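You operate a simulated robot arm through the tools that you are given. There is no shell and no other tool. Be economical: measure what you need, move in short steps, check, and stop when the job is done.

The job below is to be done with a simulated two-armed robot. You get a single attempt, and the scene is never put back.

## Task
Set the tool rail regulator to the figure on the white tool.
Fine: set it with the valve open; then shut the valve and vent.

The check looks at the end state, three seconds after you hand in, the way a careful person would. Anything else that was tipped, shoved, dropped, spilled or broken makes it a failure.

## Robot
Two 7-joint arms with fingered hands on one trunk, on a base that drives. Base frame: it is fixed to the floor where the robot stands at the start and does not move with it; the origin is under the middle of the robot, x ahead of it, y to its left, z up. Units: cm, degrees, N and s.
The left shoulder is at the start at [3, 11.9, 109.4], the right one opposite. With the tool pointing down near the work surface each hand reaches from about 10 to 74 cm from the robot's upright axis, wherever it stands, measured 20 degrees to its own side. Places, roughly: air gauge [80, 0, 110]; air unit [80, 0, 100]; blue vent [90, -10, 100]; red valve [70, 0, 100]; yellow regulator [80, -10, 100]. Payload 3.8 kg a hand.
Tool frame (each hand has its own): the origin (TCP) lies between the finger pads and is the grasp point; the fingertips stand 2.5 cm ahead of it; z points along the fingers, y is the line along which they close. Largest opening 8.8 cm; the body of the gripper starts 2.9 cm behind the TCP. The gripper is a hand of 4 fingers: y runs from the thumb to the fingers, the wrist lies at [-1.3, -10.6, -17.4] in the tool frame, and closing takes about 1.5 s.
Orientation is told as [roll, pitch, yaw] about the base's x, y, z axes, in that order, counted from this pose: with the fingers straight down and the wrist toward the robot, the tool's x, y and z point along [0, 1, 0], [1, 0, 0] and [0, 0, -1] of the base frame.

## Interface
- The arms move only by the tool arm_command. It takes "left_increments", "right_increments" or both (then of equal length, played together; a hand with none holds still); each is a list of rows, each a list of 2 entries, a list of its own where there are three numbers: the shift along the tool's x, y, z in cm, then the turn, a rotation vector about the tool's x, y, z in degrees. In form: [[[x, y, z], [ax, ay, az]], ...]. A call has 1 to 12 rows; each row is the pose to reach, as a shift and turn from the pose commanded when the call began, along the tool's axes at that moment. "left_jaw" and "right_jaw" are, for a hand that has rows, the gripper command, from -1 (shut) to 1 (fully open), values between in proportion, set as the call begins (left out, the last holds). A row lasts 0.2 s, in which the tool goes at most 5 cm and 8.6 degrees; a call with a longer step from one row to the next is refused whole, and so is a gripper value outside its range. A pose out of reach is approached as far as the arm can. The call stops where the force on the tool passes 40 N (or 10 N more than at its start, if that is more) or the arm is blocked; 0.2 s more then pass. Each finger travels about 15.3 cm/s and halts on what it meets, pressing with about 27 N; the grip force reading is that of the motor and also rises with nothing between the fingers. The clock runs only during rows and for 0.2 s after the last one: add rows that repeat a pose to give the fingers time. The reply holds the time, the measured pose of the TCP, the force on the tool along the base axes, the opening and the grip force, in the units named above and with some noise, with the torque about the TCP (base axes, N m) and any sound that the robot's microphone picked up.
- Cameras (640 x 400 px; columns grow to the right, rows downward): "scene" is now at [6.81, -0.71, 165.66]; the picture's right is [-0.10, -1.00, 0.00], its down [-0.62, 0.06, -0.78] and it looks along [0.78, -0.07, -0.62] (base axes); focal length 276 px, centre (320, 200). "left" rides on the left gripper at [-6.4, -8.3, -9.8] in its tool frame; the picture's right is [-0.62, -0.37, 0.69], its down [0.71, -0.63, 0.30] and it looks along [0.32, 0.68, 0.65] (tool axes); focal length 265 px, centre (320, 200). "right" rides on the right gripper at [6.4, -8.3, -9.8] in its tool frame; the picture's right is [-0.62, 0.37, -0.69], its down [-0.71, -0.63, 0.30] and it looks along [-0.32, 0.68, 0.65] (tool axes); focal length 265 px, centre (320, 200). There is no depth. A picture from a camera that has moved, and an enlarged one, comes with that camera's place and axes in the base frame and with its lens.
- get_image(camera): a new picture of that camera. It takes no simulated time.
- lift_body(by): slides the trunk up (or, below 0, down) by that many cm; the arms and the scene camera ride with it, the base frame stays. It gives what a move gives, with no picture.
- drive_base(legs): drives the robot by 1 to 6 legs, each [ahead, left, turn to the left] in cm, cm and degrees, along the robot's own axes; the way and the turn of a leg run together, so that a leg with both is an arc; at most 150 cm and 180 degrees a leg. The arms and the cameras ride along, it lands a little off, and it stops where it bumps. It gives what a move gives.
- move_fingers(index, middle, ring, thumb_bend, thumb_turn, hand): sets how far each is bent, from 0 (flat) to 1 (curled in); at 0.3 the hand is open as for a grip, at 0.7 the pads meet at the TCP. One left out holds its place. A second passes; each finger stops where it meets its share of the squeeze, and holds until it gets a number again. A gripper value or a shape takes the hand back. It gives what a move gives, with no picture; readings hold the bend of each and the force on the fingers (four entries, about 0 where the hand has none), thumb and palm. thumb_turn goes from beside the hand (0) to across from the fingers (1), as for a grip.
- hand_shape(shape, hand): the hand has 4 fingers and takes this shape, open, in about a second: jaw (thumb against the fingers, like two jaws); tri (thumb and two fingers); tip (a fingertip pinch); poke (one finger out to press); point (the index stretched); flat (the hand flat); cup (the hand cupped); fist (a fist). The gripper value then closes the fingers along that shape, each until it touches; the sizes above hold for jaw. It gives what a move gives, with no picture.
- head_to(pan, tilt): turns the head with the scene camera to pan (to the left, within 120 degrees either way) and tilt (down, from -29 to 69), counted from straight ahead of the robot. It gives what a move gives.
- zoom(camera, box): a new picture of the part [left, top, right, bottom] of that camera's present view, enlarged. It takes no simulated time.
- sign_off(): hands the job in; it is judged then, once.

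Work in short steps. Places have to be worked out from the pictures, the camera data and where the tool is seen: move nearer, look again, correct. Check each grasp and each placing, and mend what went wrong. You have 120 turns and 88 pictures in all, those below and enlarged ones among them. Open the grippers and draw the arms clear of the work before you hand the job in, unless the task says otherwise; then end with one line.

The tools are called after ">>>" as name(argument=value, ...) on one line, values as JSON. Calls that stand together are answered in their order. arm_command: Moves the arms, as the interface text tells. Its arguments: {"type":"object","properties":{"left_increments":{"type":"array"},"left_jaw":{"type":"number"},"right_increments":{"type":"array"},"right_jaw":{"type":"number"}},"required":[]} The other tools are called the same way: lift_body (by) slides the trunk up or down; hand_shape (shape, hand) gives the hand a shape; move_fingers (index, middle, ring, thumb_bend, thumb_turn, hand) moves the fingers one by one; drive_base (legs) drives the base; head_to (pan, tilt) turns the head that bears the scene camera; get_image (camera) takes a picture; zoom (camera, box) takes an enlarged picture of a part of a camera's view; sign_off () hands the job in.

At the start:

```text
time_s: 0.0
left_tool_pos: [56.06, 20.81, 123.74]
left_tool_rot: [0.1, 0.0, 0.0]
left_contact_force: [-0.6, -0.4, -0.4]
left_torque: [0.0, -0.02, 0.0]
left_width: 8.74
left_gripper_force: 0.0
left_shape: jaw
left_bend: [0.3, 0.3, 0.3, 0.3, 0.98]
left_finger forces: [0.1, 0.0, 0.0, 0.1, 0.0, 0.1]
right_tool_pos: [41.61, -24.94, 125.4]
right_tool_rot: [0.0, 0.0, 0.0]
right_contact_force: [-0.6, 0.0, 1.1]
right_torque: [-0.02, -0.03, 0.01]
right_width: 8.75
right_gripper_force: 0.0
right_shape: jaw
right_bend: [0.3, 0.3, 0.3, 0.3, 0.98]
right_finger forces: [0.0, 0.0, 0.0, 0.0, 0.1, 0.0]
trunk travel left (down, up): [-25.0, 34.0]
robot x, y, heading: [0.17, 0.25, 0.3]
head pan, tilt: [-5.5, 38.6]
```

scene: 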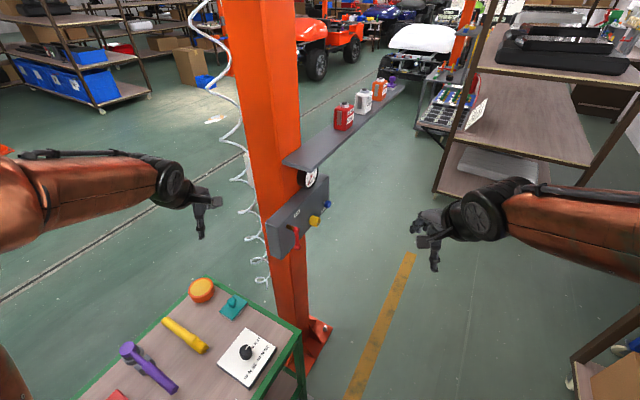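
right: 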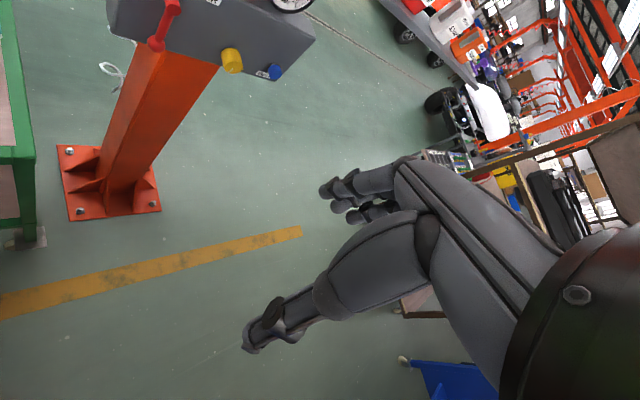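
left: 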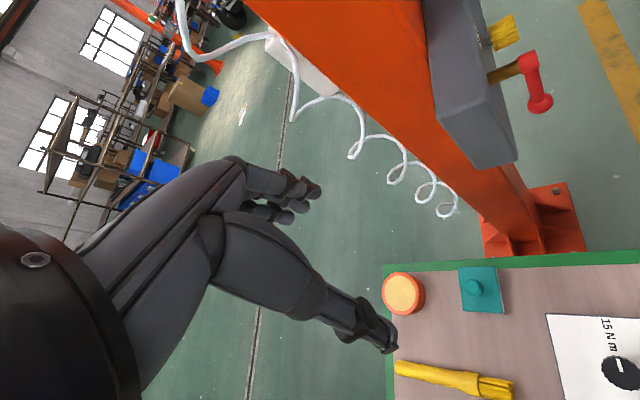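

I start by looking closely at the white tool on the rail, the air unit, and the note on the table.

>>> zoom(camera="scene", box=[320, 70, 420, 133])

>>> zoom(camera="scene", box=[250, 160, 350, 260])

>>> zoom(camera="scene", box=[190, 310, 310, 400])

```text
6.35 times, centred on (370, 102) of scene
camera zoom: at [6.81, -0.71, 165.66], right [-0.1, -1.0, 0.0], down [-0.62, 0.06, -0.78], along [0.78, -0.07, -0.62], focal length 1756 px, centre (2, 825)
```

zoom: 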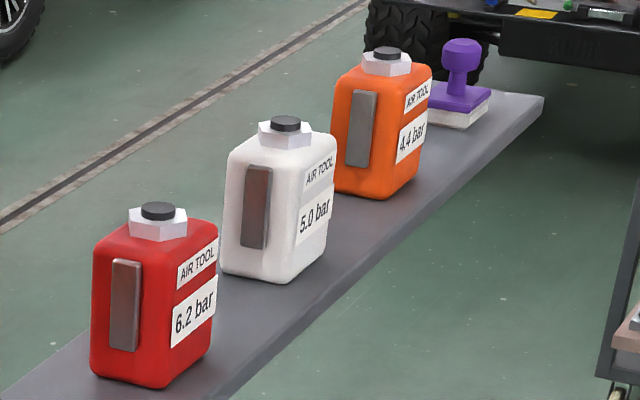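

```text
4.00 times, centred on (300, 210) of scene
camera zoom: at [6.81, -0.71, 165.66], right [-0.1, -1.0, 0.0], down [-0.62, 0.06, -0.78], along [0.78, -0.07, -0.62], focal length 1106 px, centre (400, 160)
```

zoom: 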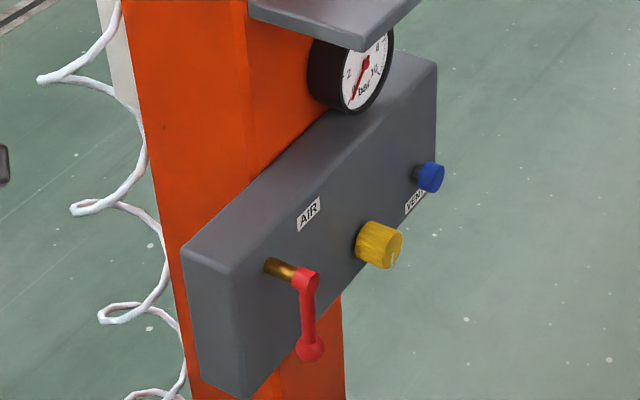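

```text
4.44 times, centred on (250, 355) of scene
camera zoom: at [6.81, -0.71, 165.66], right [-0.1, -1.0, 0.0], down [-0.62, 0.06, -0.78], along [0.78, -0.07, -0.62], focal length 1229 px, centre (631, -489)
```

zoom: 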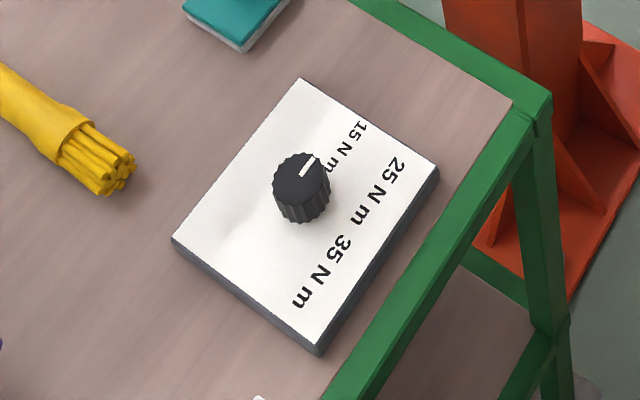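

The white tool reads 5.0 bar. By triangulation, yellow is near [77, -5.7, 100] and blue near [88, -11, 98.5], so the panel faces to my right and slightly toward me. I look to the right to see if I can drive round to face it.

>>> head_to(pan=-60, tilt=45)

>>> get_image(camera="scene")

```text
time_s: 1.2
left_tool_pos: [56.16, 20.81, 123.67]
left_tool_rot: [-0.1, 0.1, 0.0]
left_contact_force: [0.2, -0.3, -0.3]
left_torque: [0.01, 0.03, -0.01]
left_width: 8.75
left_gripper_force: 0.1
left_shape: jaw
left_bend: [0.3, 0.3, 0.3, 0.3, 0.98]
left_finger forces: [0.0, 0.1, 0.0, 0.0, 0.1, 0.1]
right_tool_pos: [41.7, -24.89, 125.43]
right_tool_rot: [0.0, 0.1, -0.1]
right_contact_force: [0.3, 0.7, -0.1]
right_torque: [0.0, 0.01, 0.02]
right_width: 8.77
right_gripper_force: 0.1
right_shape: jaw
right_bend: [0.3, 0.3, 0.3, 0.3, 0.98]
right_finger forces: [0.0, 0.1, 0.1, 0.0, 0.1, 0.1]
trunk travel left (down, up): [-25.0, 34.0]
robot x, y, heading: [0.13, -0.41, 0.3]
head pan, tilt: [-60.0, 45.0]
```

```text
81 pictures are left
camera scene: at [2.33, -6.93, 164.72], right [-0.87, -0.5, 0.0], down [-0.35, 0.61, -0.71], along [0.35, -0.61, -0.71], focal length 276 px, centre (320, 200)
```

scene: 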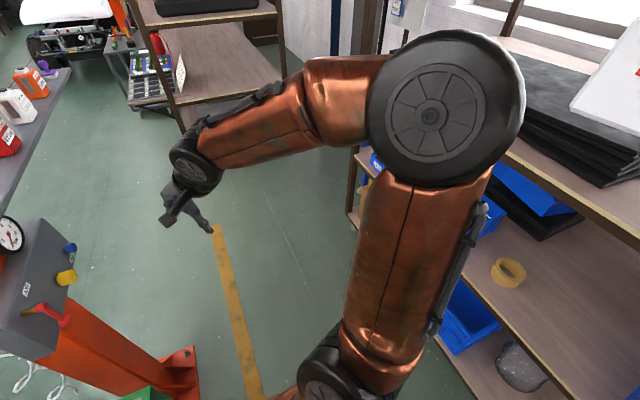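

The floor to the right is clear. I draw the left hand back first so it can't sweep the column.

>>> arm_command(left_increments=[[[1, -4, 0], [0, 0, 0]], [[2, -8, 0], [0, 0, 0]], [[3, -12, 0], [0, 0, 0]], [[4, -16, 0], [0, 0, 0]], [[5, -20, 0], [0, 0, 0]], [[5, -24, 0], [0, 0, 0]]])

>>> drive_base(legs=[[15, -50, 0], [0, 0, 60]])

>>> head_to(pan=0, tilt=40)

>>> get_image(camera="scene")

```text
time_s: 2.6
left_tool_pos: [31.89, 25.74, 123.78]
left_tool_rot: [-0.1, -0.2, 0.0]
left_contact_force: [0.1, -0.4, -0.8]
left_torque: [-0.01, -0.03, 0.01]
left_width: 8.76
left_gripper_force: 0.0
left_shape: jaw
left_bend: [0.3, 0.3, 0.3, 0.3, 0.98]
left_finger forces: [0.1, 0.0, 0.0, 0.0, 0.0, 0.0]
right_tool_pos: [41.49, -24.96, 125.47]
right_tool_rot: [0.0, -0.1, 0.0]
right_contact_force: [-0.4, 0.5, -0.1]
right_torque: [0.0, -0.05, 0.01]
right_width: 8.76
right_gripper_force: 0.1
right_shape: jaw
right_bend: [0.3, 0.3, 0.3, 0.3, 0.98]
right_finger forces: [0.0, 0.0, 0.0, 0.0, 0.0, 0.0]
trunk travel left (down, up): [-25.0, 34.0]
robot x, y, heading: [-0.11, -0.05, 0.0]
head pan, tilt: [-60.0, 45.0]
```

```text
time_s: 8.3
left_tool_pos: [9.67, -9.44, 123.64]
left_tool_rot: [0.0, 0.1, 58.7]
left_contact_force: [0.0, 1.0, 1.0]
left_torque: [0.01, -0.02, 0.03]
left_width: 8.74
left_gripper_force: 0.1
left_shape: jaw
left_bend: [0.3, 0.3, 0.3, 0.3, 0.98]
left_finger forces: [0.0, 0.0, 0.0, 0.0, 0.0, 0.0]
right_tool_pos: [58.04, -27.64, 125.35]
right_tool_rot: [0.0, 0.0, 58.6]
right_contact_force: [-0.1, -0.1, -0.5]
right_torque: [0.02, -0.01, 0.02]
right_width: 8.77
right_gripper_force: 0.1
right_shape: jaw
right_bend: [0.3, 0.3, 0.3, 0.3, 0.98]
right_finger forces: [0.0, 0.0, 0.0, 0.0, 0.0, 0.0]
trunk travel left (down, up): [-25.0, 34.0]
robot x, y, heading: [15.03, -50.13, 58.6]
head pan, tilt: [-60.0, 45.0]
```

```text
time_s: 9.6
left_tool_pos: [9.6, -9.18, 123.7]
left_tool_rot: [0.0, 0.1, 58.5]
left_contact_force: [-0.8, 0.2, -0.1]
left_torque: [-0.01, -0.01, 0.01]
left_width: 8.77
left_gripper_force: 0.1
left_shape: jaw
left_bend: [0.3, 0.3, 0.3, 0.3, 0.98]
left_finger forces: [0.0, 0.0, 0.0, 0.0, 0.0, 0.1]
right_tool_pos: [58.07, -27.58, 125.39]
right_tool_rot: [0.0, 0.0, 58.6]
right_contact_force: [0.3, 0.4, -0.8]
right_torque: [-0.04, 0.02, 0.0]
right_width: 8.77
right_gripper_force: 0.0
right_shape: jaw
right_bend: [0.3, 0.3, 0.3, 0.3, 0.98]
right_finger forces: [0.0, 0.0, 0.0, 0.0, 0.0, 0.0]
trunk travel left (down, up): [-25.0, 34.0]
robot x, y, heading: [15.07, -49.86, 58.4]
head pan, tilt: [0.0, 40.0]
```

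```text
80 pictures are left
camera scene: at [18.58, -44.43, 165.44], right [0.85, -0.52, 0.0], down [-0.34, -0.55, -0.77], along [0.4, 0.65, -0.64], focal length 276 px, centre (320, 200)
```

scene: 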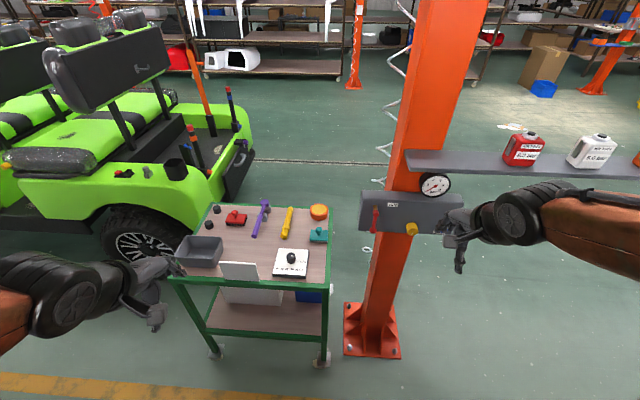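

Now the panel is nearly square to my heading: yellow about 70 cm ahead, 30 to the right. I drive closer and rightward so the right hand faces it, then look at panel details.

>>> drive_base(legs=[[0, -15, 0], [13, 0, 0]])

>>> get_image(camera="scene")

```text
time_s: 11.8
left_tool_pos: [28.93, -5.89, 123.48]
left_tool_rot: [0.0, 0.0, 58.6]
left_contact_force: [-0.1, 0.6, 0.5]
left_torque: [0.0, -0.03, 0.0]
left_width: 8.78
left_gripper_force: 0.1
left_shape: jaw
left_bend: [0.3, 0.3, 0.3, 0.3, 0.98]
left_finger forces: [0.0, 0.0, 0.1, 0.0, 0.0, 0.1]
right_tool_pos: [77.22, -24.32, 125.49]
right_tool_rot: [0.0, 0.1, 58.6]
right_contact_force: [0.6, -0.2, -0.3]
right_torque: [0.01, 0.0, -0.02]
right_width: 8.75
right_gripper_force: 0.1
right_shape: jaw
right_bend: [0.3, 0.3, 0.3, 0.3, 0.98]
right_finger forces: [0.0, 0.1, 0.0, 0.0, 0.0, 0.0]
trunk travel left (down, up): [-25.0, 34.0]
robot x, y, heading: [34.43, -46.86, 58.8]
head pan, tilt: [0.0, 40.0]
```

```text
79 pictures are left
camera scene: at [37.94, -41.05, 165.44], right [0.85, -0.52, 0.0], down [-0.33, -0.55, -0.77], along [0.4, 0.65, -0.64], focal length 276 px, centre (320, 200)
```

scene: 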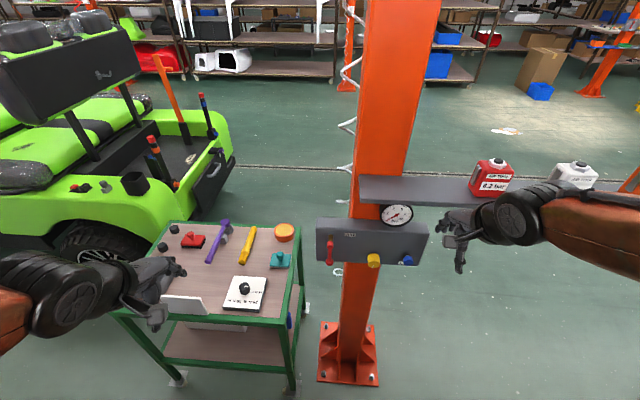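

Good view of the panel. I zoom in.

>>> zoom(camera="scene", box=[300, 190, 444, 280])

```text
4.44 times, centred on (372, 235) of scene
camera zoom: at [37.94, -41.05, 165.44], right [0.85, -0.52, 0.0], down [-0.33, -0.55, -0.77], along [0.4, 0.65, -0.64], focal length 1229 px, centre (89, 44)
```

zoom: 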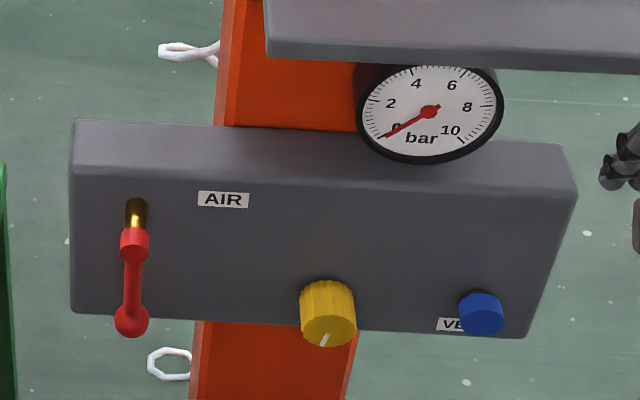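

The gauge reads 0, with the lever hanging down (presumably shut), and the yellow knob mark pointing down. In robot axes: lever hub about r=2.8, z≈107; yellow r≈15.4, z≈100; blue r≈26.6, z≈98; all ~57 ahead. I swing the right hand to point forward while lowering it.

>>> arm_command(right_increments=[[[0, 0, 1.6], [-8.2, 0, 0]], [[0, 0, 3.2], [-16.4, 0, 0]], [[0, 0, 4.8], [-24.6, 0, 0]], [[0, 0, 6.4], [-32.8, 0, 0]], [[0, 0, 8], [-41, 0, 0]], [[0, 0, 9.6], [-49.2, 0, 0]], [[0, 0, 11.2], [-57.4, 0, 0]], [[0, 0, 12.8], [-65.6, 0, 0]], [[0, 0, 14.4], [-73.8, 0, 0]], [[0, 0, 16], [-82, 0, 0]], [[0, 0, 17.5], [-90, 0, 0]], [[0, 0, 17.5], [-90, 0, 0]]])

>>> get_image(camera="scene")

>>> get_image(camera="right")

```text
time_s: 14.4
left_tool_pos: [29.0, -6.03, 123.58]
left_tool_rot: [0.0, -0.1, 58.6]
left_contact_force: [-0.9, 0.0, -0.2]
left_torque: [0.01, 0.0, 0.02]
left_width: 8.79
left_gripper_force: 0.1
left_shape: jaw
left_bend: [0.3, 0.3, 0.3, 0.3, 0.98]
left_finger forces: [0.0, 0.0, 0.0, 0.0, 0.0, 0.0]
right_tool_pos: [80.53, -30.89, 143.3]
right_tool_rot: [-5.3, -81.2, 64.7]
right_contact_force: [-0.6, -0.1, 0.0]
right_torque: [0.04, 0.02, 0.0]
right_width: 8.78
right_gripper_force: 0.0
right_shape: jaw
right_bend: [0.3, 0.3, 0.3, 0.3, 0.98]
right_finger forces: [0.0, 0.1, 0.0, 0.0, 0.1, 0.0]
right hand out of reach, approached as far as the arm can: row 2, 3, 4, 5, 6, 7, 8, 9, 10, 11, 12
trunk travel left (down, up): [-25.0, 34.0]
robot x, y, heading: [34.41, -46.96, 58.6]
head pan, tilt: [0.0, 40.0]
```

```text
77 pictures are left
camera scene: at [37.94, -41.22, 165.45], right [0.85, -0.52, 0.0], down [-0.33, -0.55, -0.77], along [0.4, 0.65, -0.64], focal length 276 px, centre (320, 200)
```

scene: 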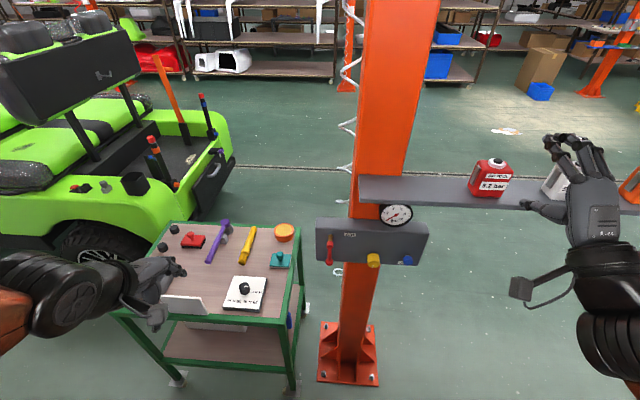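

```text
76 pictures are left
camera right: at [69.45, -37.28, 136.51], right [0.21, -0.85, 0.48], down [0.73, -0.19, -0.66], along [0.65, 0.48, 0.58], focal length 265 px, centre (320, 200)
```

right: 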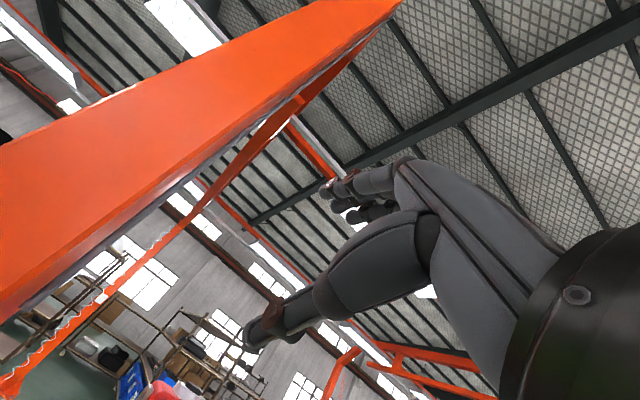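

The arm went up instead of down; now with the hand pointing forward, I try descending gradually in this orientation and check reach.

>>> arm_command(right_increments=[[[0, -4, 0], [0, 0, 0]], [[0, -8, 0], [0, 0, 0]], [[0, -12, 0], [0, 0, 0]], [[0, -16, 0], [0, 0, 0]], [[0, -20, 0], [0, 0, 0]], [[0, -24, 0], [0, 0, 0]], [[0, -28, 0], [0, 0, 0]], [[0, -32, 0], [0, 0, 0]], [[0, -34, 0], [0, 0, 0]]])

```text
time_s: 16.4
left_tool_pos: [28.96, -6.09, 123.63]
left_tool_rot: [-0.1, 0.1, 58.6]
left_contact_force: [0.6, 0.0, 0.1]
left_torque: [-0.03, 0.03, -0.02]
left_width: 8.76
left_gripper_force: 0.1
left_shape: jaw
left_bend: [0.3, 0.3, 0.3, 0.3, 0.98]
left_finger forces: [0.0, 0.0, 0.1, 0.1, 0.0, 0.1]
right_tool_pos: [81.1, -33.39, 142.61]
right_tool_rot: [-5.4, -80.9, 64.5]
right_contact_force: [-1.3, -1.0, 0.1]
right_torque: [0.04, -0.02, 0.02]
right_width: 8.79
right_gripper_force: 0.2
right_shape: jaw
right_bend: [0.3, 0.3, 0.3, 0.3, 0.98]
right_finger forces: [0.1, 0.0, 0.0, 0.1, 0.0, 0.1]
right hand out of reach, approached as far as the arm can: row 1, 2, 3, 4, 5, 6, 7, 8, 9
trunk travel left (down, up): [-25.0, 34.0]
robot x, y, heading: [34.28, -46.82, 58.7]
head pan, tilt: [0.0, 40.0]
```

It cannot descend with shoulders this high. I raise the left hand clear of the table and lower the trunk so the panel is higher relative to the shoulders.

>>> arm_command(left_increments=[[[0, -2, -4], [0, 0, 0]], [[0, -4, -8], [0, 0, 0]], [[0, -5, -12], [0, 0, 0]], [[0, -5, -16], [0, 0, 0]], [[0, -5, -20], [0, 0, 0]]])

>>> lift_body(by=-22)

>>> get_image(camera="scene")

```text
time_s: 17.6
left_tool_pos: [26.21, -10.38, 143.45]
left_tool_rot: [0.0, 0.0, 58.7]
left_contact_force: [-0.3, -0.2, -0.2]
left_torque: [0.02, -0.01, 0.0]
left_width: 8.74
left_gripper_force: 0.0
left_shape: jaw
left_bend: [0.3, 0.3, 0.3, 0.3, 0.98]
left_finger forces: [0.1, 0.0, 0.0, 0.0, 0.0, 0.0]
right_tool_pos: [81.15, -33.28, 142.62]
right_tool_rot: [-5.1, -80.9, 64.5]
right_contact_force: [-0.3, 0.2, 0.5]
right_torque: [0.0, 0.03, 0.01]
right_width: 8.8
right_gripper_force: 0.0
right_shape: jaw
right_bend: [0.3, 0.3, 0.3, 0.3, 0.98]
right_finger forces: [0.0, 0.0, 0.0, 0.0, 0.1, 0.0]
trunk travel left (down, up): [-25.0, 34.0]
robot x, y, heading: [34.39, -47.01, 58.6]
head pan, tilt: [0.0, 40.0]
```

```text
time_s: 20.0
left_tool_pos: [26.26, -10.3, 121.5]
left_tool_rot: [0.1, 0.1, 58.7]
left_contact_force: [-0.3, 0.3, -1.0]
left_torque: [-0.02, 0.01, 0.0]
left_width: 8.76
left_gripper_force: 0.1
left_shape: jaw
left_bend: [0.3, 0.3, 0.3, 0.3, 0.98]
left_finger forces: [0.1, 0.0, 0.0, 0.0, 0.0, 0.0]
right_tool_pos: [81.15, -33.4, 120.68]
right_tool_rot: [-5.2, -80.8, 64.6]
right_contact_force: [-0.3, -0.3, 0.7]
right_torque: [0.02, 0.01, 0.0]
right_width: 8.79
right_gripper_force: 0.0
right_shape: jaw
right_bend: [0.3, 0.3, 0.3, 0.3, 0.98]
right_finger forces: [0.0, 0.0, 0.0, 0.0, 0.1, 0.0]
trunk travel left (down, up): [-3.0, 56.0]
robot x, y, heading: [34.08, -46.76, 58.9]
head pan, tilt: [0.0, 40.0]
```

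```text
75 pictures are left
camera scene: at [37.93, -41.19, 143.46], right [0.85, -0.52, 0.0], down [-0.33, -0.55, -0.77], along [0.4, 0.65, -0.64], focal length 276 px, centre (320, 200)
```

scene: 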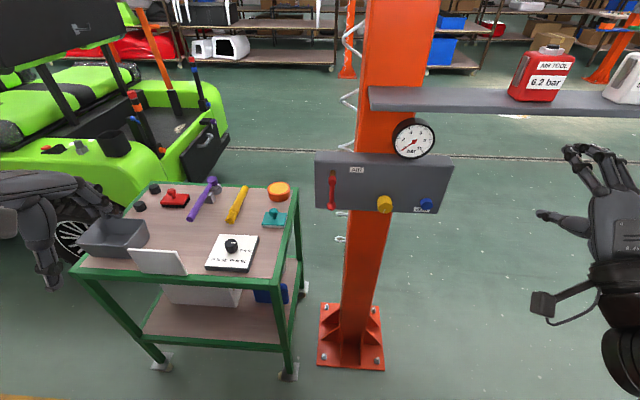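

Good; I zoom on the panel from this new height to triangulate.

>>> zoom(camera="scene", box=[304, 110, 464, 210])

```text
4.00 times, centred on (384, 160) of scene
camera zoom: at [37.93, -41.19, 143.46], right [0.85, -0.52, 0.0], down [-0.33, -0.55, -0.77], along [0.4, 0.65, -0.64], focal length 1106 px, centre (64, 360)
```

zoom: 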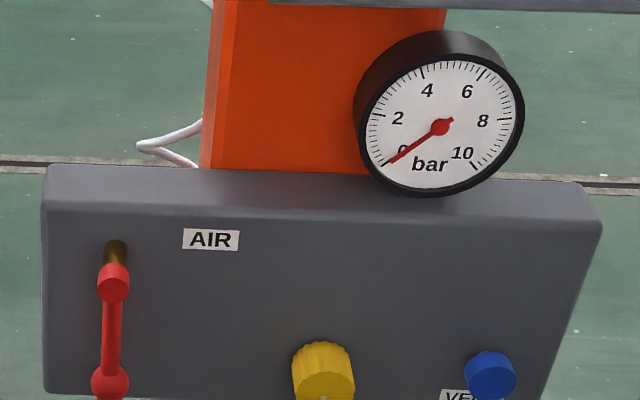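

Triangulated (robot axes): lever hub f 57.5, r 2.8, z 106.6; ball z 99.2; yellow tip f 55.5, r 15.2, z 100.5; blue tip f 57, r 25.7, z 100. I move the hand to a staging point f 45, r 15, z 103.

>>> arm_command(right_increments=[[[3, -2.73, 1.95], [0, 0, 0]], [[6, -5.47, 3.9], [0, 0, 0]], [[9, -8.2, 5.85], [0, 0, 0]], [[12, -10.93, 7.8], [0, 0, 0]], [[15, -13.67, 9.75], [0, 0, 0]], [[18, -16.4, 11.7], [0, 0, 0]], [[18, -16.4, 11.7], [0, 0, 0]]])

>>> get_image(camera="scene")

>>> get_image(camera="right")

```text
time_s: 21.6
left_tool_pos: [26.33, -10.3, 121.57]
left_tool_rot: [0.0, 0.0, 58.6]
left_contact_force: [0.1, 0.2, 1.1]
left_torque: [0.03, 0.03, 0.01]
left_width: 8.78
left_gripper_force: 0.0
left_shape: jaw
left_bend: [0.3, 0.3, 0.3, 0.3, 0.98]
left_finger forces: [0.1, 0.0, 0.0, 0.0, 0.0, 0.0]
right_tool_pos: [77.99, -26.18, 122.12]
right_tool_rot: [-5.4, -80.4, 64.8]
right_contact_force: [0.4, 0.9, -0.1]
right_torque: [0.0, 0.02, 0.03]
right_width: 8.77
right_gripper_force: 0.1
right_shape: jaw
right_bend: [0.3, 0.3, 0.3, 0.3, 0.98]
right_finger forces: [0.0, 0.0, 0.0, 0.0, 0.1, 0.1]
right hand out of reach, approached as far as the arm can: row 1, 2, 3, 4, 5, 6, 7
trunk travel left (down, up): [-3.0, 56.0]
robot x, y, heading: [34.05, -47.02, 58.7]
head pan, tilt: [0.0, 40.0]
```

```text
73 pictures are left
camera scene: at [37.94, -41.19, 143.45], right [0.85, -0.52, 0.0], down [-0.33, -0.55, -0.77], along [0.4, 0.65, -0.64], focal length 276 px, centre (320, 200)
```

scene: 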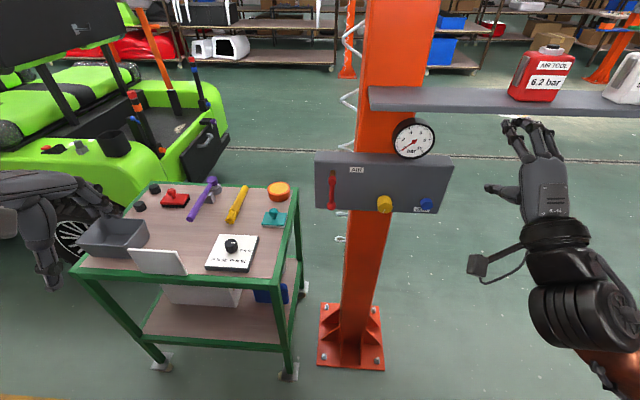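

```text
72 pictures are left
camera right: at [66.98, -32.62, 115.54], right [0.21, -0.85, 0.49], down [0.72, -0.2, -0.66], along [0.66, 0.49, 0.57], focal length 265 px, centre (320, 200)
```

right: 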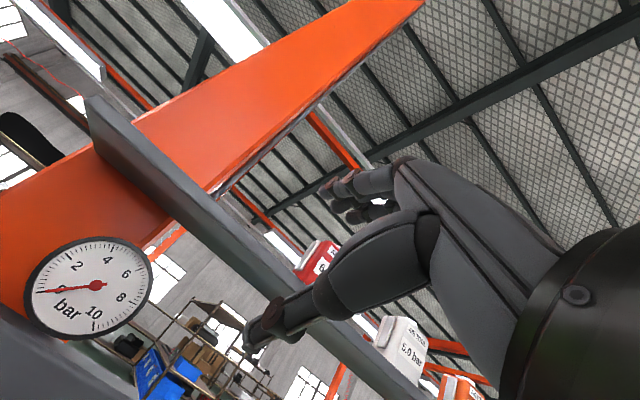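

The limit seems to be the wrist being too close to the shoulder (elbow fully flexed). I back the base away 13 cm and then extend the hand forward and down.

>>> drive_base(legs=[[-13, 0, 0]])

>>> arm_command(right_increments=[[[1, -1, 3.5], [0, 0, 0]], [[2, -3, 7], [0, 0, 0]], [[3, -6, 10], [0, 0, 0]], [[4, -9, 13], [0, 0, 0]], [[5, -12, 15], [0, 0, 0]], [[6, -15, 17], [0, 0, 0]], [[7, -18, 18], [0, 0, 0]], [[7, -18, 18], [0, 0, 0]]])

>>> get_image(camera="scene")

```text
time_s: 22.8
left_tool_pos: [19.32, -21.61, 121.56]
left_tool_rot: [0.0, -0.1, 58.7]
left_contact_force: [0.6, 0.1, -0.4]
left_torque: [0.02, -0.06, -0.05]
left_width: 8.77
left_gripper_force: 0.0
left_shape: jaw
left_bend: [0.3, 0.3, 0.3, 0.3, 0.98]
left_finger forces: [0.0, 0.0, 0.0, 0.0, 0.0, 0.1]
right_tool_pos: [71.01, -37.46, 122.16]
right_tool_rot: [-5.5, -80.5, 64.9]
right_contact_force: [-0.4, -0.2, -0.2]
right_torque: [-0.01, 0.02, 0.01]
right_width: 8.78
right_gripper_force: 0.0
right_shape: jaw
right_bend: [0.3, 0.3, 0.3, 0.3, 0.98]
right_finger forces: [0.0, 0.0, 0.1, 0.0, 0.0, 0.1]
trunk travel left (down, up): [-3.0, 56.0]
robot x, y, heading: [27.92, -58.0, 58.6]
head pan, tilt: [0.0, 40.0]
```

```text
time_s: 24.6
left_tool_pos: [19.43, -21.48, 121.56]
left_tool_rot: [0.0, 0.1, 58.7]
left_contact_force: [0.0, 0.1, -0.1]
left_torque: [0.01, 0.0, -0.01]
left_width: 8.78
left_gripper_force: 0.0
left_shape: jaw
left_bend: [0.3, 0.3, 0.3, 0.3, 0.98]
left_finger forces: [0.0, 0.0, 0.1, 0.0, 0.0, 0.0]
right_tool_pos: [73.25, -34.08, 123.66]
right_tool_rot: [-5.6, -80.0, 65.3]
right_contact_force: [1.0, -0.1, 0.2]
right_torque: [-0.02, 0.0, 0.0]
right_width: 8.79
right_gripper_force: 0.0
right_shape: jaw
right_bend: [0.3, 0.3, 0.3, 0.3, 0.98]
right_finger forces: [0.0, 0.1, 0.1, 0.0, 0.1, 0.1]
right hand out of reach, approached as far as the arm can: row 1, 2, 3, 4, 5, 6, 7, 8
trunk travel left (down, up): [-3.0, 56.0]
robot x, y, heading: [27.58, -57.81, 58.7]
head pan, tilt: [0.0, 40.0]
```

```text
71 pictures are left
camera scene: at [31.16, -52.29, 143.45], right [0.85, -0.52, 0.0], down [-0.33, -0.55, -0.77], along [0.4, 0.65, -0.64], focal length 276 px, centre (320, 200)
```

scene: 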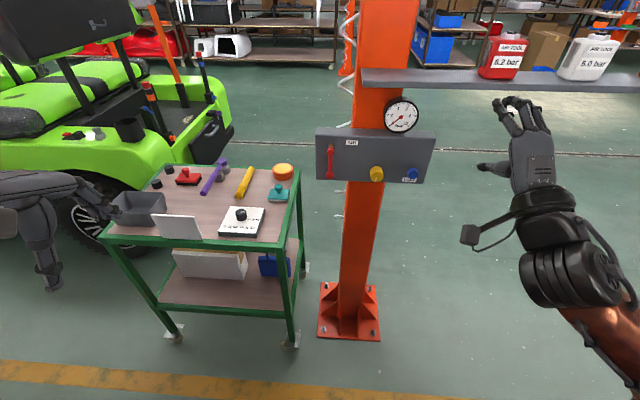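

Possibly the commanded pose has drifted from the actual one. I send a zero move to see whether it is still flagged out of reach.

>>> arm_command(right_increments=[[[0, 0, 0], [0, 0, 0]]])

```text
time_s: 25.0
left_tool_pos: [19.42, -21.4, 121.51]
left_tool_rot: [0.1, -0.1, 58.7]
left_contact_force: [0.2, -0.2, 0.8]
left_torque: [0.0, -0.03, -0.02]
left_width: 8.77
left_gripper_force: 0.0
left_shape: jaw
left_bend: [0.3, 0.3, 0.3, 0.3, 0.98]
left_finger forces: [0.1, 0.0, 0.0, 0.1, 0.0, 0.1]
right_tool_pos: [73.11, -34.1, 123.74]
right_tool_rot: [-5.6, -79.9, 65.4]
right_contact_force: [0.6, -0.5, 0.4]
right_torque: [-0.04, 0.06, -0.01]
right_width: 8.8
right_gripper_force: 0.0
right_shape: jaw
right_bend: [0.3, 0.3, 0.3, 0.3, 0.98]
right_finger forces: [0.0, 0.0, 0.0, 0.0, 0.1, 0.0]
trunk travel left (down, up): [-3.0, 56.0]
robot x, y, heading: [27.32, -57.83, 58.9]
head pan, tilt: [0.0, 40.0]
```

Not flagged, so the wrist's extension limit is real. I return to fingers-down, then will try with the hand rolled so the wrist lies to the right of the fingers.

>>> arm_command(right_increments=[[[0, 0, -1], [8, 0, 0]], [[0, 0, -2], [16, 0, 0]], [[0, 0, -3], [24, 0, 0]], [[0, 0, -3], [32, 0, 0]], [[0, 0, -3], [40, 0, 0]], [[0, 0, -3], [48, 0, 0]], [[0, 0, -3], [56, 0, 0]], [[0, 0, -3], [64, 0, 0]], [[0, 0, -3], [72, 0, 0]], [[0, 0, -3], [80, 0, 0]]])

>>> lift_body(by=15)

>>> arm_command(right_increments=[[[0, 0, 0], [0, 0, -8.5]], [[0, 0, 0], [0, 0, -17]], [[0, 0, 0], [0, 0, -25.5]], [[0, 0, 0], [0, 0, -34]], [[0, 0, 0], [0, 0, -42.5]], [[0, 0, 0], [0, 0, -51]], [[0, 0, 0], [0, 0, -59.5]], [[0, 0, 0], [0, 0, -68]], [[0, 0, 0], [0, 0, -76]], [[0, 0, 0], [0, 0, -84]], [[0, 0, 0], [0, 0, -90]]])

>>> get_image(camera="scene")

```text
time_s: 27.2
left_tool_pos: [19.38, -21.38, 121.51]
left_tool_rot: [0.0, 0.0, 58.6]
left_contact_force: [-0.5, 0.4, -0.5]
left_torque: [0.0, -0.04, 0.02]
left_width: 8.75
left_gripper_force: 0.1
left_shape: jaw
left_bend: [0.3, 0.3, 0.3, 0.3, 0.98]
left_finger forces: [0.0, 0.0, 0.1, 0.0, 0.0, 0.0]
right_tool_pos: [71.59, -37.57, 124.48]
right_tool_rot: [-1.0, -0.4, 59.6]
right_contact_force: [-0.3, 0.5, -0.2]
right_torque: [-0.01, 0.03, -0.02]
right_width: 8.78
right_gripper_force: 0.1
right_shape: jaw
right_bend: [0.3, 0.3, 0.3, 0.3, 0.98]
right_finger forces: [0.0, 0.0, 0.0, 0.0, 0.0, 0.0]
trunk travel left (down, up): [-3.0, 56.0]
robot x, y, heading: [27.64, -57.64, 58.2]
head pan, tilt: [0.0, 40.0]
```

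```text
time_s: 29.0
left_tool_pos: [19.49, -21.51, 136.47]
left_tool_rot: [0.0, 0.0, 58.7]
left_contact_force: [-0.4, 0.8, 1.3]
left_torque: [0.04, -0.04, 0.02]
left_width: 8.78
left_gripper_force: 0.0
left_shape: jaw
left_bend: [0.3, 0.3, 0.3, 0.3, 0.98]
left_finger forces: [0.0, 0.1, 0.1, 0.0, 0.0, 0.1]
right_tool_pos: [71.53, -37.77, 139.59]
right_tool_rot: [-0.9, -0.6, 59.7]
right_contact_force: [-0.3, 1.0, -0.1]
right_torque: [-0.01, -0.02, 0.0]
right_width: 8.77
right_gripper_force: 0.0
right_shape: jaw
right_bend: [0.3, 0.3, 0.3, 0.3, 0.98]
right_finger forces: [0.1, 0.0, 0.1, 0.1, 0.0, 0.0]
trunk travel left (down, up): [-18.0, 41.0]
robot x, y, heading: [27.61, -58.26, 58.8]
head pan, tilt: [0.0, 40.0]
```

```text
time_s: 31.4
left_tool_pos: [19.48, -21.4, 136.6]
left_tool_rot: [0.0, 0.0, 58.8]
left_contact_force: [0.4, -0.6, 0.2]
left_torque: [0.01, 0.02, -0.02]
left_width: 8.78
left_gripper_force: 0.0
left_shape: jaw
left_bend: [0.3, 0.3, 0.3, 0.3, 0.98]
left_finger forces: [0.0, 0.0, 0.0, 0.0, 0.0, 0.0]
right_tool_pos: [71.59, -37.68, 139.47]
right_tool_rot: [-0.5, 0.9, 149.6]
right_contact_force: [-0.4, 0.1, 0.1]
right_torque: [0.01, 0.01, 0.0]
right_width: 8.77
right_gripper_force: 0.1
right_shape: jaw
right_bend: [0.3, 0.3, 0.3, 0.3, 0.98]
right_finger forces: [0.1, 0.0, 0.0, 0.1, 0.0, 0.1]
trunk travel left (down, up): [-18.0, 41.0]
robot x, y, heading: [27.45, -58.14, 58.6]
head pan, tilt: [0.0, 40.0]
```

```text
70 pictures are left
camera scene: at [31.18, -52.25, 158.44], right [0.85, -0.52, 0.0], down [-0.33, -0.55, -0.77], along [0.4, 0.65, -0.64], focal length 276 px, centre (320, 200)
```

scene: 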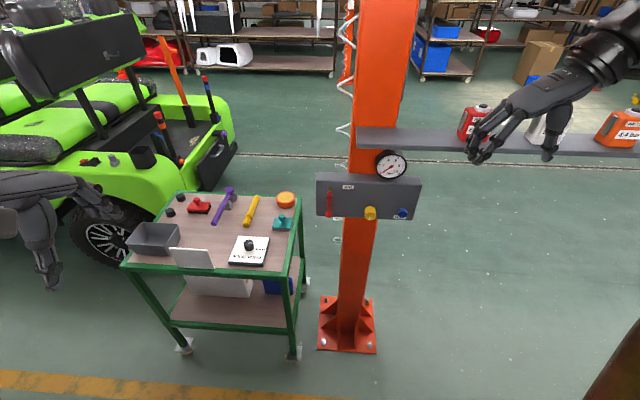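

The hand reached y-left easily. Now I tilt the fingers from down toward forward about the tool y axis, as far as 85°.

>>> arm_command(right_increments=[[[0, 0, 1], [0, -8.5, 0]], [[0, 0, 2], [0, -17, 0]], [[0, 0, 3], [0, -25.5, 0]], [[0, 0, 4], [0, -34, 0]], [[0, 0, 6], [0, -42.5, 0]], [[0, 0, 8], [0, -51, 0]], [[0, 0, 10], [0, -59.5, 0]], [[0, 0, 12], [0, -68, 0]], [[0, 0, 14], [0, -76.5, 0]], [[0, 0, 16], [0, -85, 0]]])

>>> get_image(camera="scene")

```text
time_s: 33.6
left_tool_pos: [19.44, -21.5, 136.59]
left_tool_rot: [0.0, -0.2, 58.7]
left_contact_force: [0.4, 0.3, 1.2]
left_torque: [-0.03, 0.01, 0.02]
left_width: 8.76
left_gripper_force: 0.0
left_shape: jaw
left_bend: [0.3, 0.3, 0.3, 0.3, 0.98]
left_finger forces: [0.0, 0.1, 0.0, 0.0, 0.0, 0.0]
right_tool_pos: [71.91, -37.74, 123.47]
right_tool_rot: [-85.6, 0.8, 149.5]
right_contact_force: [0.2, -0.8, -0.3]
right_torque: [-0.01, -0.01, 0.02]
right_width: 8.8
right_gripper_force: 0.0
right_shape: jaw
right_bend: [0.3, 0.3, 0.3, 0.3, 0.98]
right_finger forces: [0.0, 0.0, 0.0, 0.0, 0.1, 0.1]
trunk travel left (down, up): [-18.0, 41.0]
robot x, y, heading: [27.59, -57.79, 58.7]
head pan, tilt: [0.0, 40.0]
```

```text
69 pictures are left
camera scene: at [31.23, -52.46, 158.45], right [0.85, -0.52, 0.0], down [-0.33, -0.55, -0.77], along [0.4, 0.66, -0.64], focal length 276 px, centre (320, 200)
```

scene: 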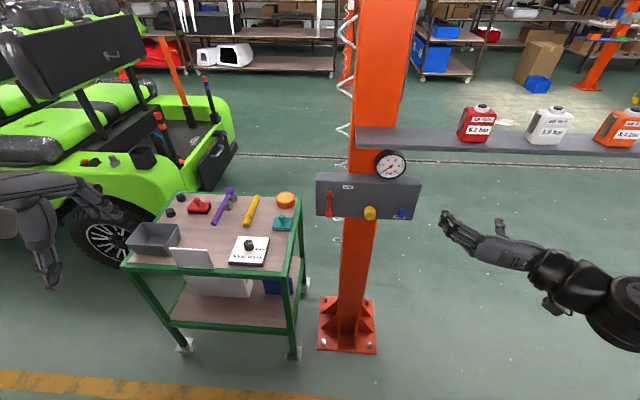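

The hand now points forward with full freedom. I stage it about 14 cm in front of the lever and shape a poke finger.

>>> arm_command(right_increments=[[[2.7, 3.1, 2.2], [0, 0, 0]], [[5.3, 6.1, 4.4], [0, 0, 0]], [[8, 9.2, 6.7], [0, 0, 0]], [[10.6, 12.2, 8.9], [0, 0, 0]], [[13.3, 15.3, 11.1], [0, 0, 0]], [[15.9, 18.4, 13.3], [0, 0, 0]], [[18.6, 21.4, 15.6], [0, 0, 0]], [[21.2, 24.5, 17.8], [0, 0, 0]], [[21.2, 24.5, 17.8], [0, 0, 0]]])

>>> hand_shape(hand="right", shape="poke")

>>> get_image(camera="scene")

>>> get_image(camera="right")

```text
time_s: 35.6
left_tool_pos: [19.5, -21.47, 136.47]
left_tool_rot: [0.0, 0.0, 58.8]
left_contact_force: [-0.4, -0.2, 0.3]
left_torque: [0.0, -0.02, 0.0]
left_width: 8.79
left_gripper_force: 0.1
left_shape: jaw
left_bend: [0.3, 0.3, 0.3, 0.3, 0.98]
left_finger forces: [0.0, 0.0, 0.1, 0.0, 0.1, 0.1]
right_tool_pos: [58.93, -11.58, 100.67]
right_tool_rot: [-85.5, 0.9, 149.4]
right_contact_force: [0.5, -0.2, 0.0]
right_torque: [-0.02, -0.03, 0.01]
right_width: 8.79
right_gripper_force: 0.1
right_shape: jaw
right_bend: [0.3, 0.3, 0.3, 0.3, 0.98]
right_finger forces: [0.0, 0.0, 0.0, 0.0, 0.0, 0.0]
trunk travel left (down, up): [-18.0, 41.0]
robot x, y, heading: [27.63, -58.26, 58.7]
head pan, tilt: [0.0, 40.0]
```

```text
time_s: 36.5
left_tool_pos: [19.49, -21.42, 136.45]
left_tool_rot: [-0.2, 0.0, 58.8]
left_contact_force: [0.6, -0.5, -0.6]
left_torque: [-0.02, -0.04, -0.02]
left_width: 8.78
left_gripper_force: 0.1
left_shape: jaw
left_bend: [0.3, 0.3, 0.3, 0.3, 0.98]
left_finger forces: [0.0, 0.0, 0.0, 0.1, 0.0, 0.0]
right_tool_pos: [59.12, -11.53, 100.66]
right_tool_rot: [-85.5, 0.8, 149.5]
right_contact_force: [0.1, 0.2, 0.7]
right_torque: [-0.01, 0.02, 0.03]
right_width: 0.0
right_gripper_force: 0.0
right_shape: poke
right_bend: [0.7, 0.7, 0.99, 1.0, 1.0]
right_finger forces: [0.1, 0.0, 0.0, 0.0, 0.1, 0.0]
trunk travel left (down, up): [-18.0, 41.0]
robot x, y, heading: [27.56, -57.65, 58.8]
head pan, tilt: [0.0, 40.0]
```

```text
68 pictures are left
camera scene: at [31.16, -52.28, 158.45], right [0.85, -0.52, 0.0], down [-0.33, -0.55, -0.77], along [0.4, 0.65, -0.64], focal length 276 px, centre (320, 200)
```

scene: 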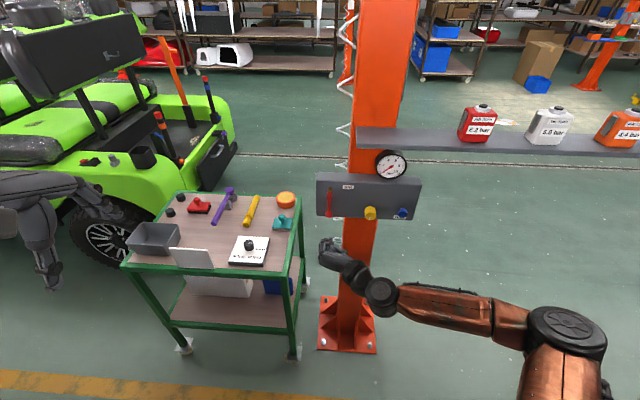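

```text
67 pictures are left
camera right: at [61.24, -24.77, 95.24], right [-0.65, -0.36, 0.67], down [0.72, 0.0, 0.7], along [-0.25, 0.93, 0.26], focal length 265 px, centre (320, 200)
```

right: 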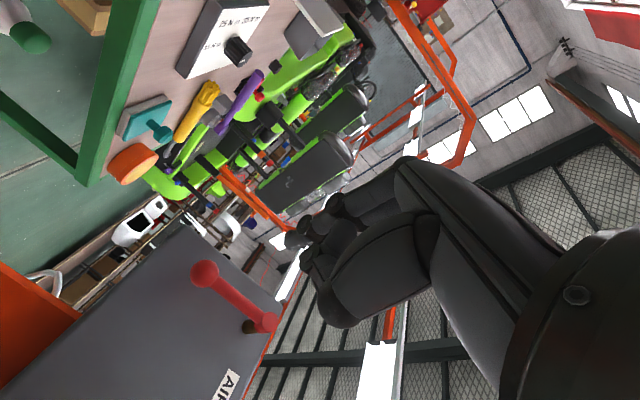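

The fingertip is close to 2.5 cm ahead of the TCP, and the lever's position matches my estimate. I place the fingertips just right of the lever shaft, to push it left first.

>>> arm_command(right_increments=[[[-1.2, -3.3, 0], [0, 0, 0]], [[-1.2, -3.3, 4], [0, 0, 0]], [[-1.2, -3.3, 8], [0, 0, 0]], [[-1.2, -3.3, 11], [0, 0, 0]], [[-1.2, -3.3, 12.4], [0, 0, 0]]])

>>> get_image(camera="right")

>>> zoom(camera="scene", box=[288, 140, 448, 240])

```text
time_s: 37.7
left_tool_pos: [19.41, -21.39, 136.55]
left_tool_rot: [0.1, 0.1, 58.7]
left_contact_force: [-0.2, 0.4, -0.7]
left_torque: [0.02, -0.01, 0.02]
left_width: 8.74
left_gripper_force: 0.1
left_shape: jaw
left_bend: [0.3, 0.3, 0.3, 0.3, 0.98]
left_finger forces: [0.1, 0.1, 0.0, 0.1, 0.0, 0.0]
right_tool_pos: [68.89, -7.39, 101.84]
right_tool_rot: [-85.4, 0.8, 149.6]
right_contact_force: [-1.0, 1.3, 0.0]
right_torque: [0.01, 0.01, -0.01]
right_width: 0.0
right_gripper_force: 0.1
right_shape: poke
right_bend: [0.7, 0.7, 0.99, 1.0, 1.0]
right_finger forces: [0.0, 0.0, 0.0, 0.0, 0.0, 0.1]
right hand out of reach, approached as far as the arm can: row 3, 4, 5
trunk travel left (down, up): [-18.0, 41.0]
robot x, y, heading: [27.69, -57.89, 58.8]
head pan, tilt: [0.0, 40.0]
```

```text
66 pictures are left
camera right: at [71.01, -20.63, 96.52], right [-0.65, -0.36, 0.67], down [0.72, 0.0, 0.7], along [-0.25, 0.93, 0.26], focal length 265 px, centre (320, 200)
```

right: 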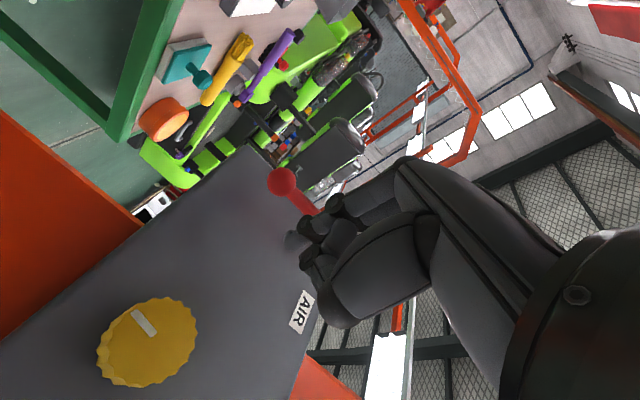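

```text
4.00 times, centred on (368, 190) of scene
camera zoom: at [31.17, -52.3, 158.45], right [0.85, -0.52, 0.0], down [-0.33, -0.55, -0.77], along [0.4, 0.65, -0.64], focal length 1106 px, centre (128, 240)
```

zoom: 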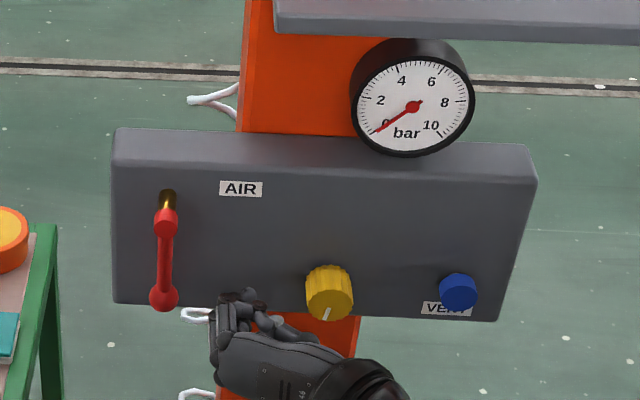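

Arm is at its forward limit, 4–5 cm short. I draw the hand back 6 cm and drive the base ahead 8 cm.

>>> arm_command(right_increments=[[[0, 0, -3], [0, 0, 0]], [[0, 0, -6], [0, 0, 0]], [[0, 0, -8], [0, 0, 0]]])

>>> drive_base(legs=[[9, 0, 0]])

```text
time_s: 38.5
left_tool_pos: [19.36, -21.43, 136.53]
left_tool_rot: [0.0, -0.1, 58.7]
left_contact_force: [0.6, 0.5, -0.1]
left_torque: [-0.04, -0.02, -0.03]
left_width: 8.78
left_gripper_force: 0.0
left_shape: jaw
left_bend: [0.3, 0.3, 0.3, 0.3, 0.98]
left_finger forces: [0.0, 0.1, 0.0, 0.0, 0.0, 0.0]
right_tool_pos: [64.84, -14.22, 102.53]
right_tool_rot: [-85.5, 0.9, 149.5]
right_contact_force: [1.1, 0.1, -0.2]
right_torque: [0.0, -0.01, -0.01]
right_width: 0.02
right_gripper_force: 0.0
right_shape: poke
right_bend: [0.7, 0.7, 0.99, 1.0, 1.0]
right_finger forces: [0.0, 0.0, 0.0, 0.0, 0.0, 0.0]
trunk travel left (down, up): [-18.0, 41.0]
robot x, y, heading: [27.53, -58.02, 58.6]
head pan, tilt: [0.0, 40.0]
```

```text
time_s: 39.6
left_tool_pos: [24.16, -13.58, 136.42]
left_tool_rot: [0.0, 0.0, 58.7]
left_contact_force: [0.9, 0.0, -0.8]
left_torque: [-0.04, 0.01, -0.01]
left_width: 8.79
left_gripper_force: 0.1
left_shape: jaw
left_bend: [0.3, 0.3, 0.3, 0.3, 0.98]
left_finger forces: [0.0, 0.0, 0.0, 0.0, 0.0, 0.1]
right_tool_pos: [69.51, -6.28, 102.47]
right_tool_rot: [-85.4, 0.9, 149.6]
right_contact_force: [0.4, 0.1, 0.4]
right_torque: [-0.01, -0.01, 0.0]
right_width: 0.0
right_gripper_force: 0.0
right_shape: poke
right_bend: [0.7, 0.7, 0.99, 1.0, 1.0]
right_finger forces: [0.0, 0.0, 0.1, 0.0, 0.0, 0.0]
trunk travel left (down, up): [-18.0, 41.0]
robot x, y, heading: [32.29, -50.29, 58.7]
head pan, tilt: [0.0, 40.0]
```

Now I go 2.6 cm forward beside the lever and push it leftward along its arc to ~30°, watching the force.

>>> arm_command(right_increments=[[[0.9, 1.5, 1], [0, 0, 0]], [[0.9, 3, 2.6], [0, 0, 0]], [[0.9, 4, 2.6], [0, 0, 0]], [[0.9, 5, 2.6], [0, 0, 0]], [[0.95, 6, 2.6], [0, 0, 0]], [[1, 7.2, 2.6], [0, 0, 0]]])

>>> get_image(camera="right")

>>> get_image(camera="scene")

```text
time_s: 41.0
left_tool_pos: [24.07, -13.74, 136.46]
left_tool_rot: [0.0, 0.1, 58.7]
left_contact_force: [0.2, 0.1, -0.8]
left_torque: [0.02, 0.01, 0.0]
left_width: 8.74
left_gripper_force: 0.0
left_shape: jaw
left_bend: [0.3, 0.3, 0.3, 0.3, 0.98]
left_finger forces: [0.0, 0.0, 0.1, 0.0, 0.0, 0.0]
right_tool_pos: [65.78, -2.41, 101.68]
right_tool_rot: [-85.4, 0.9, 149.6]
right_contact_force: [-0.3, 0.8, 0.1]
right_torque: [-0.02, 0.0, 0.02]
right_width: 0.0
right_gripper_force: 0.0
right_shape: poke
right_bend: [0.7, 0.7, 0.99, 1.0, 1.0]
right_finger forces: [0.0, 0.0, 0.0, 0.1, 0.0, 0.1]
right hand out of reach, approached as far as the arm can: row 4, 5, 6
trunk travel left (down, up): [-18.0, 41.0]
robot x, y, heading: [32.19, -50.32, 58.7]
head pan, tilt: [0.0, 40.0]
```

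```text
64 pictures are left
camera right: at [67.98, -15.58, 96.18], right [-0.65, -0.36, 0.67], down [0.72, 0.0, 0.7], along [-0.25, 0.93, 0.26], focal length 265 px, centre (320, 200)
```

right: 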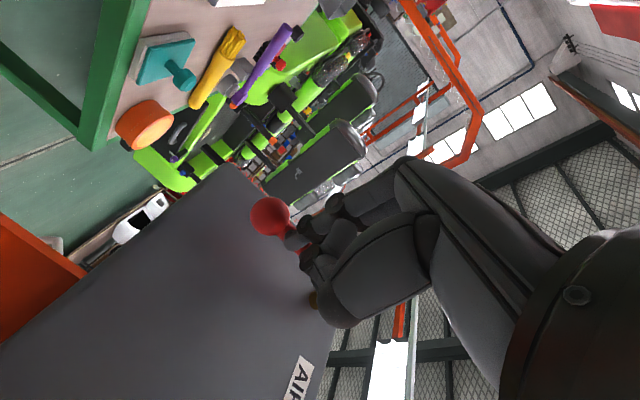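

```text
63 pictures are left
camera scene: at [35.84, -44.57, 158.44], right [0.85, -0.52, 0.0], down [-0.33, -0.55, -0.77], along [0.4, 0.65, -0.64], focal length 276 px, centre (320, 200)
```

scene: 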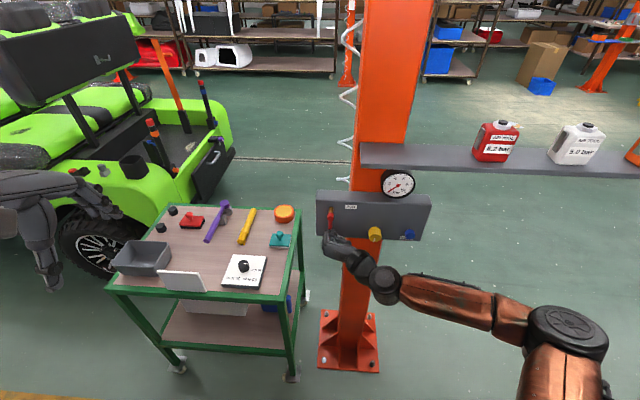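

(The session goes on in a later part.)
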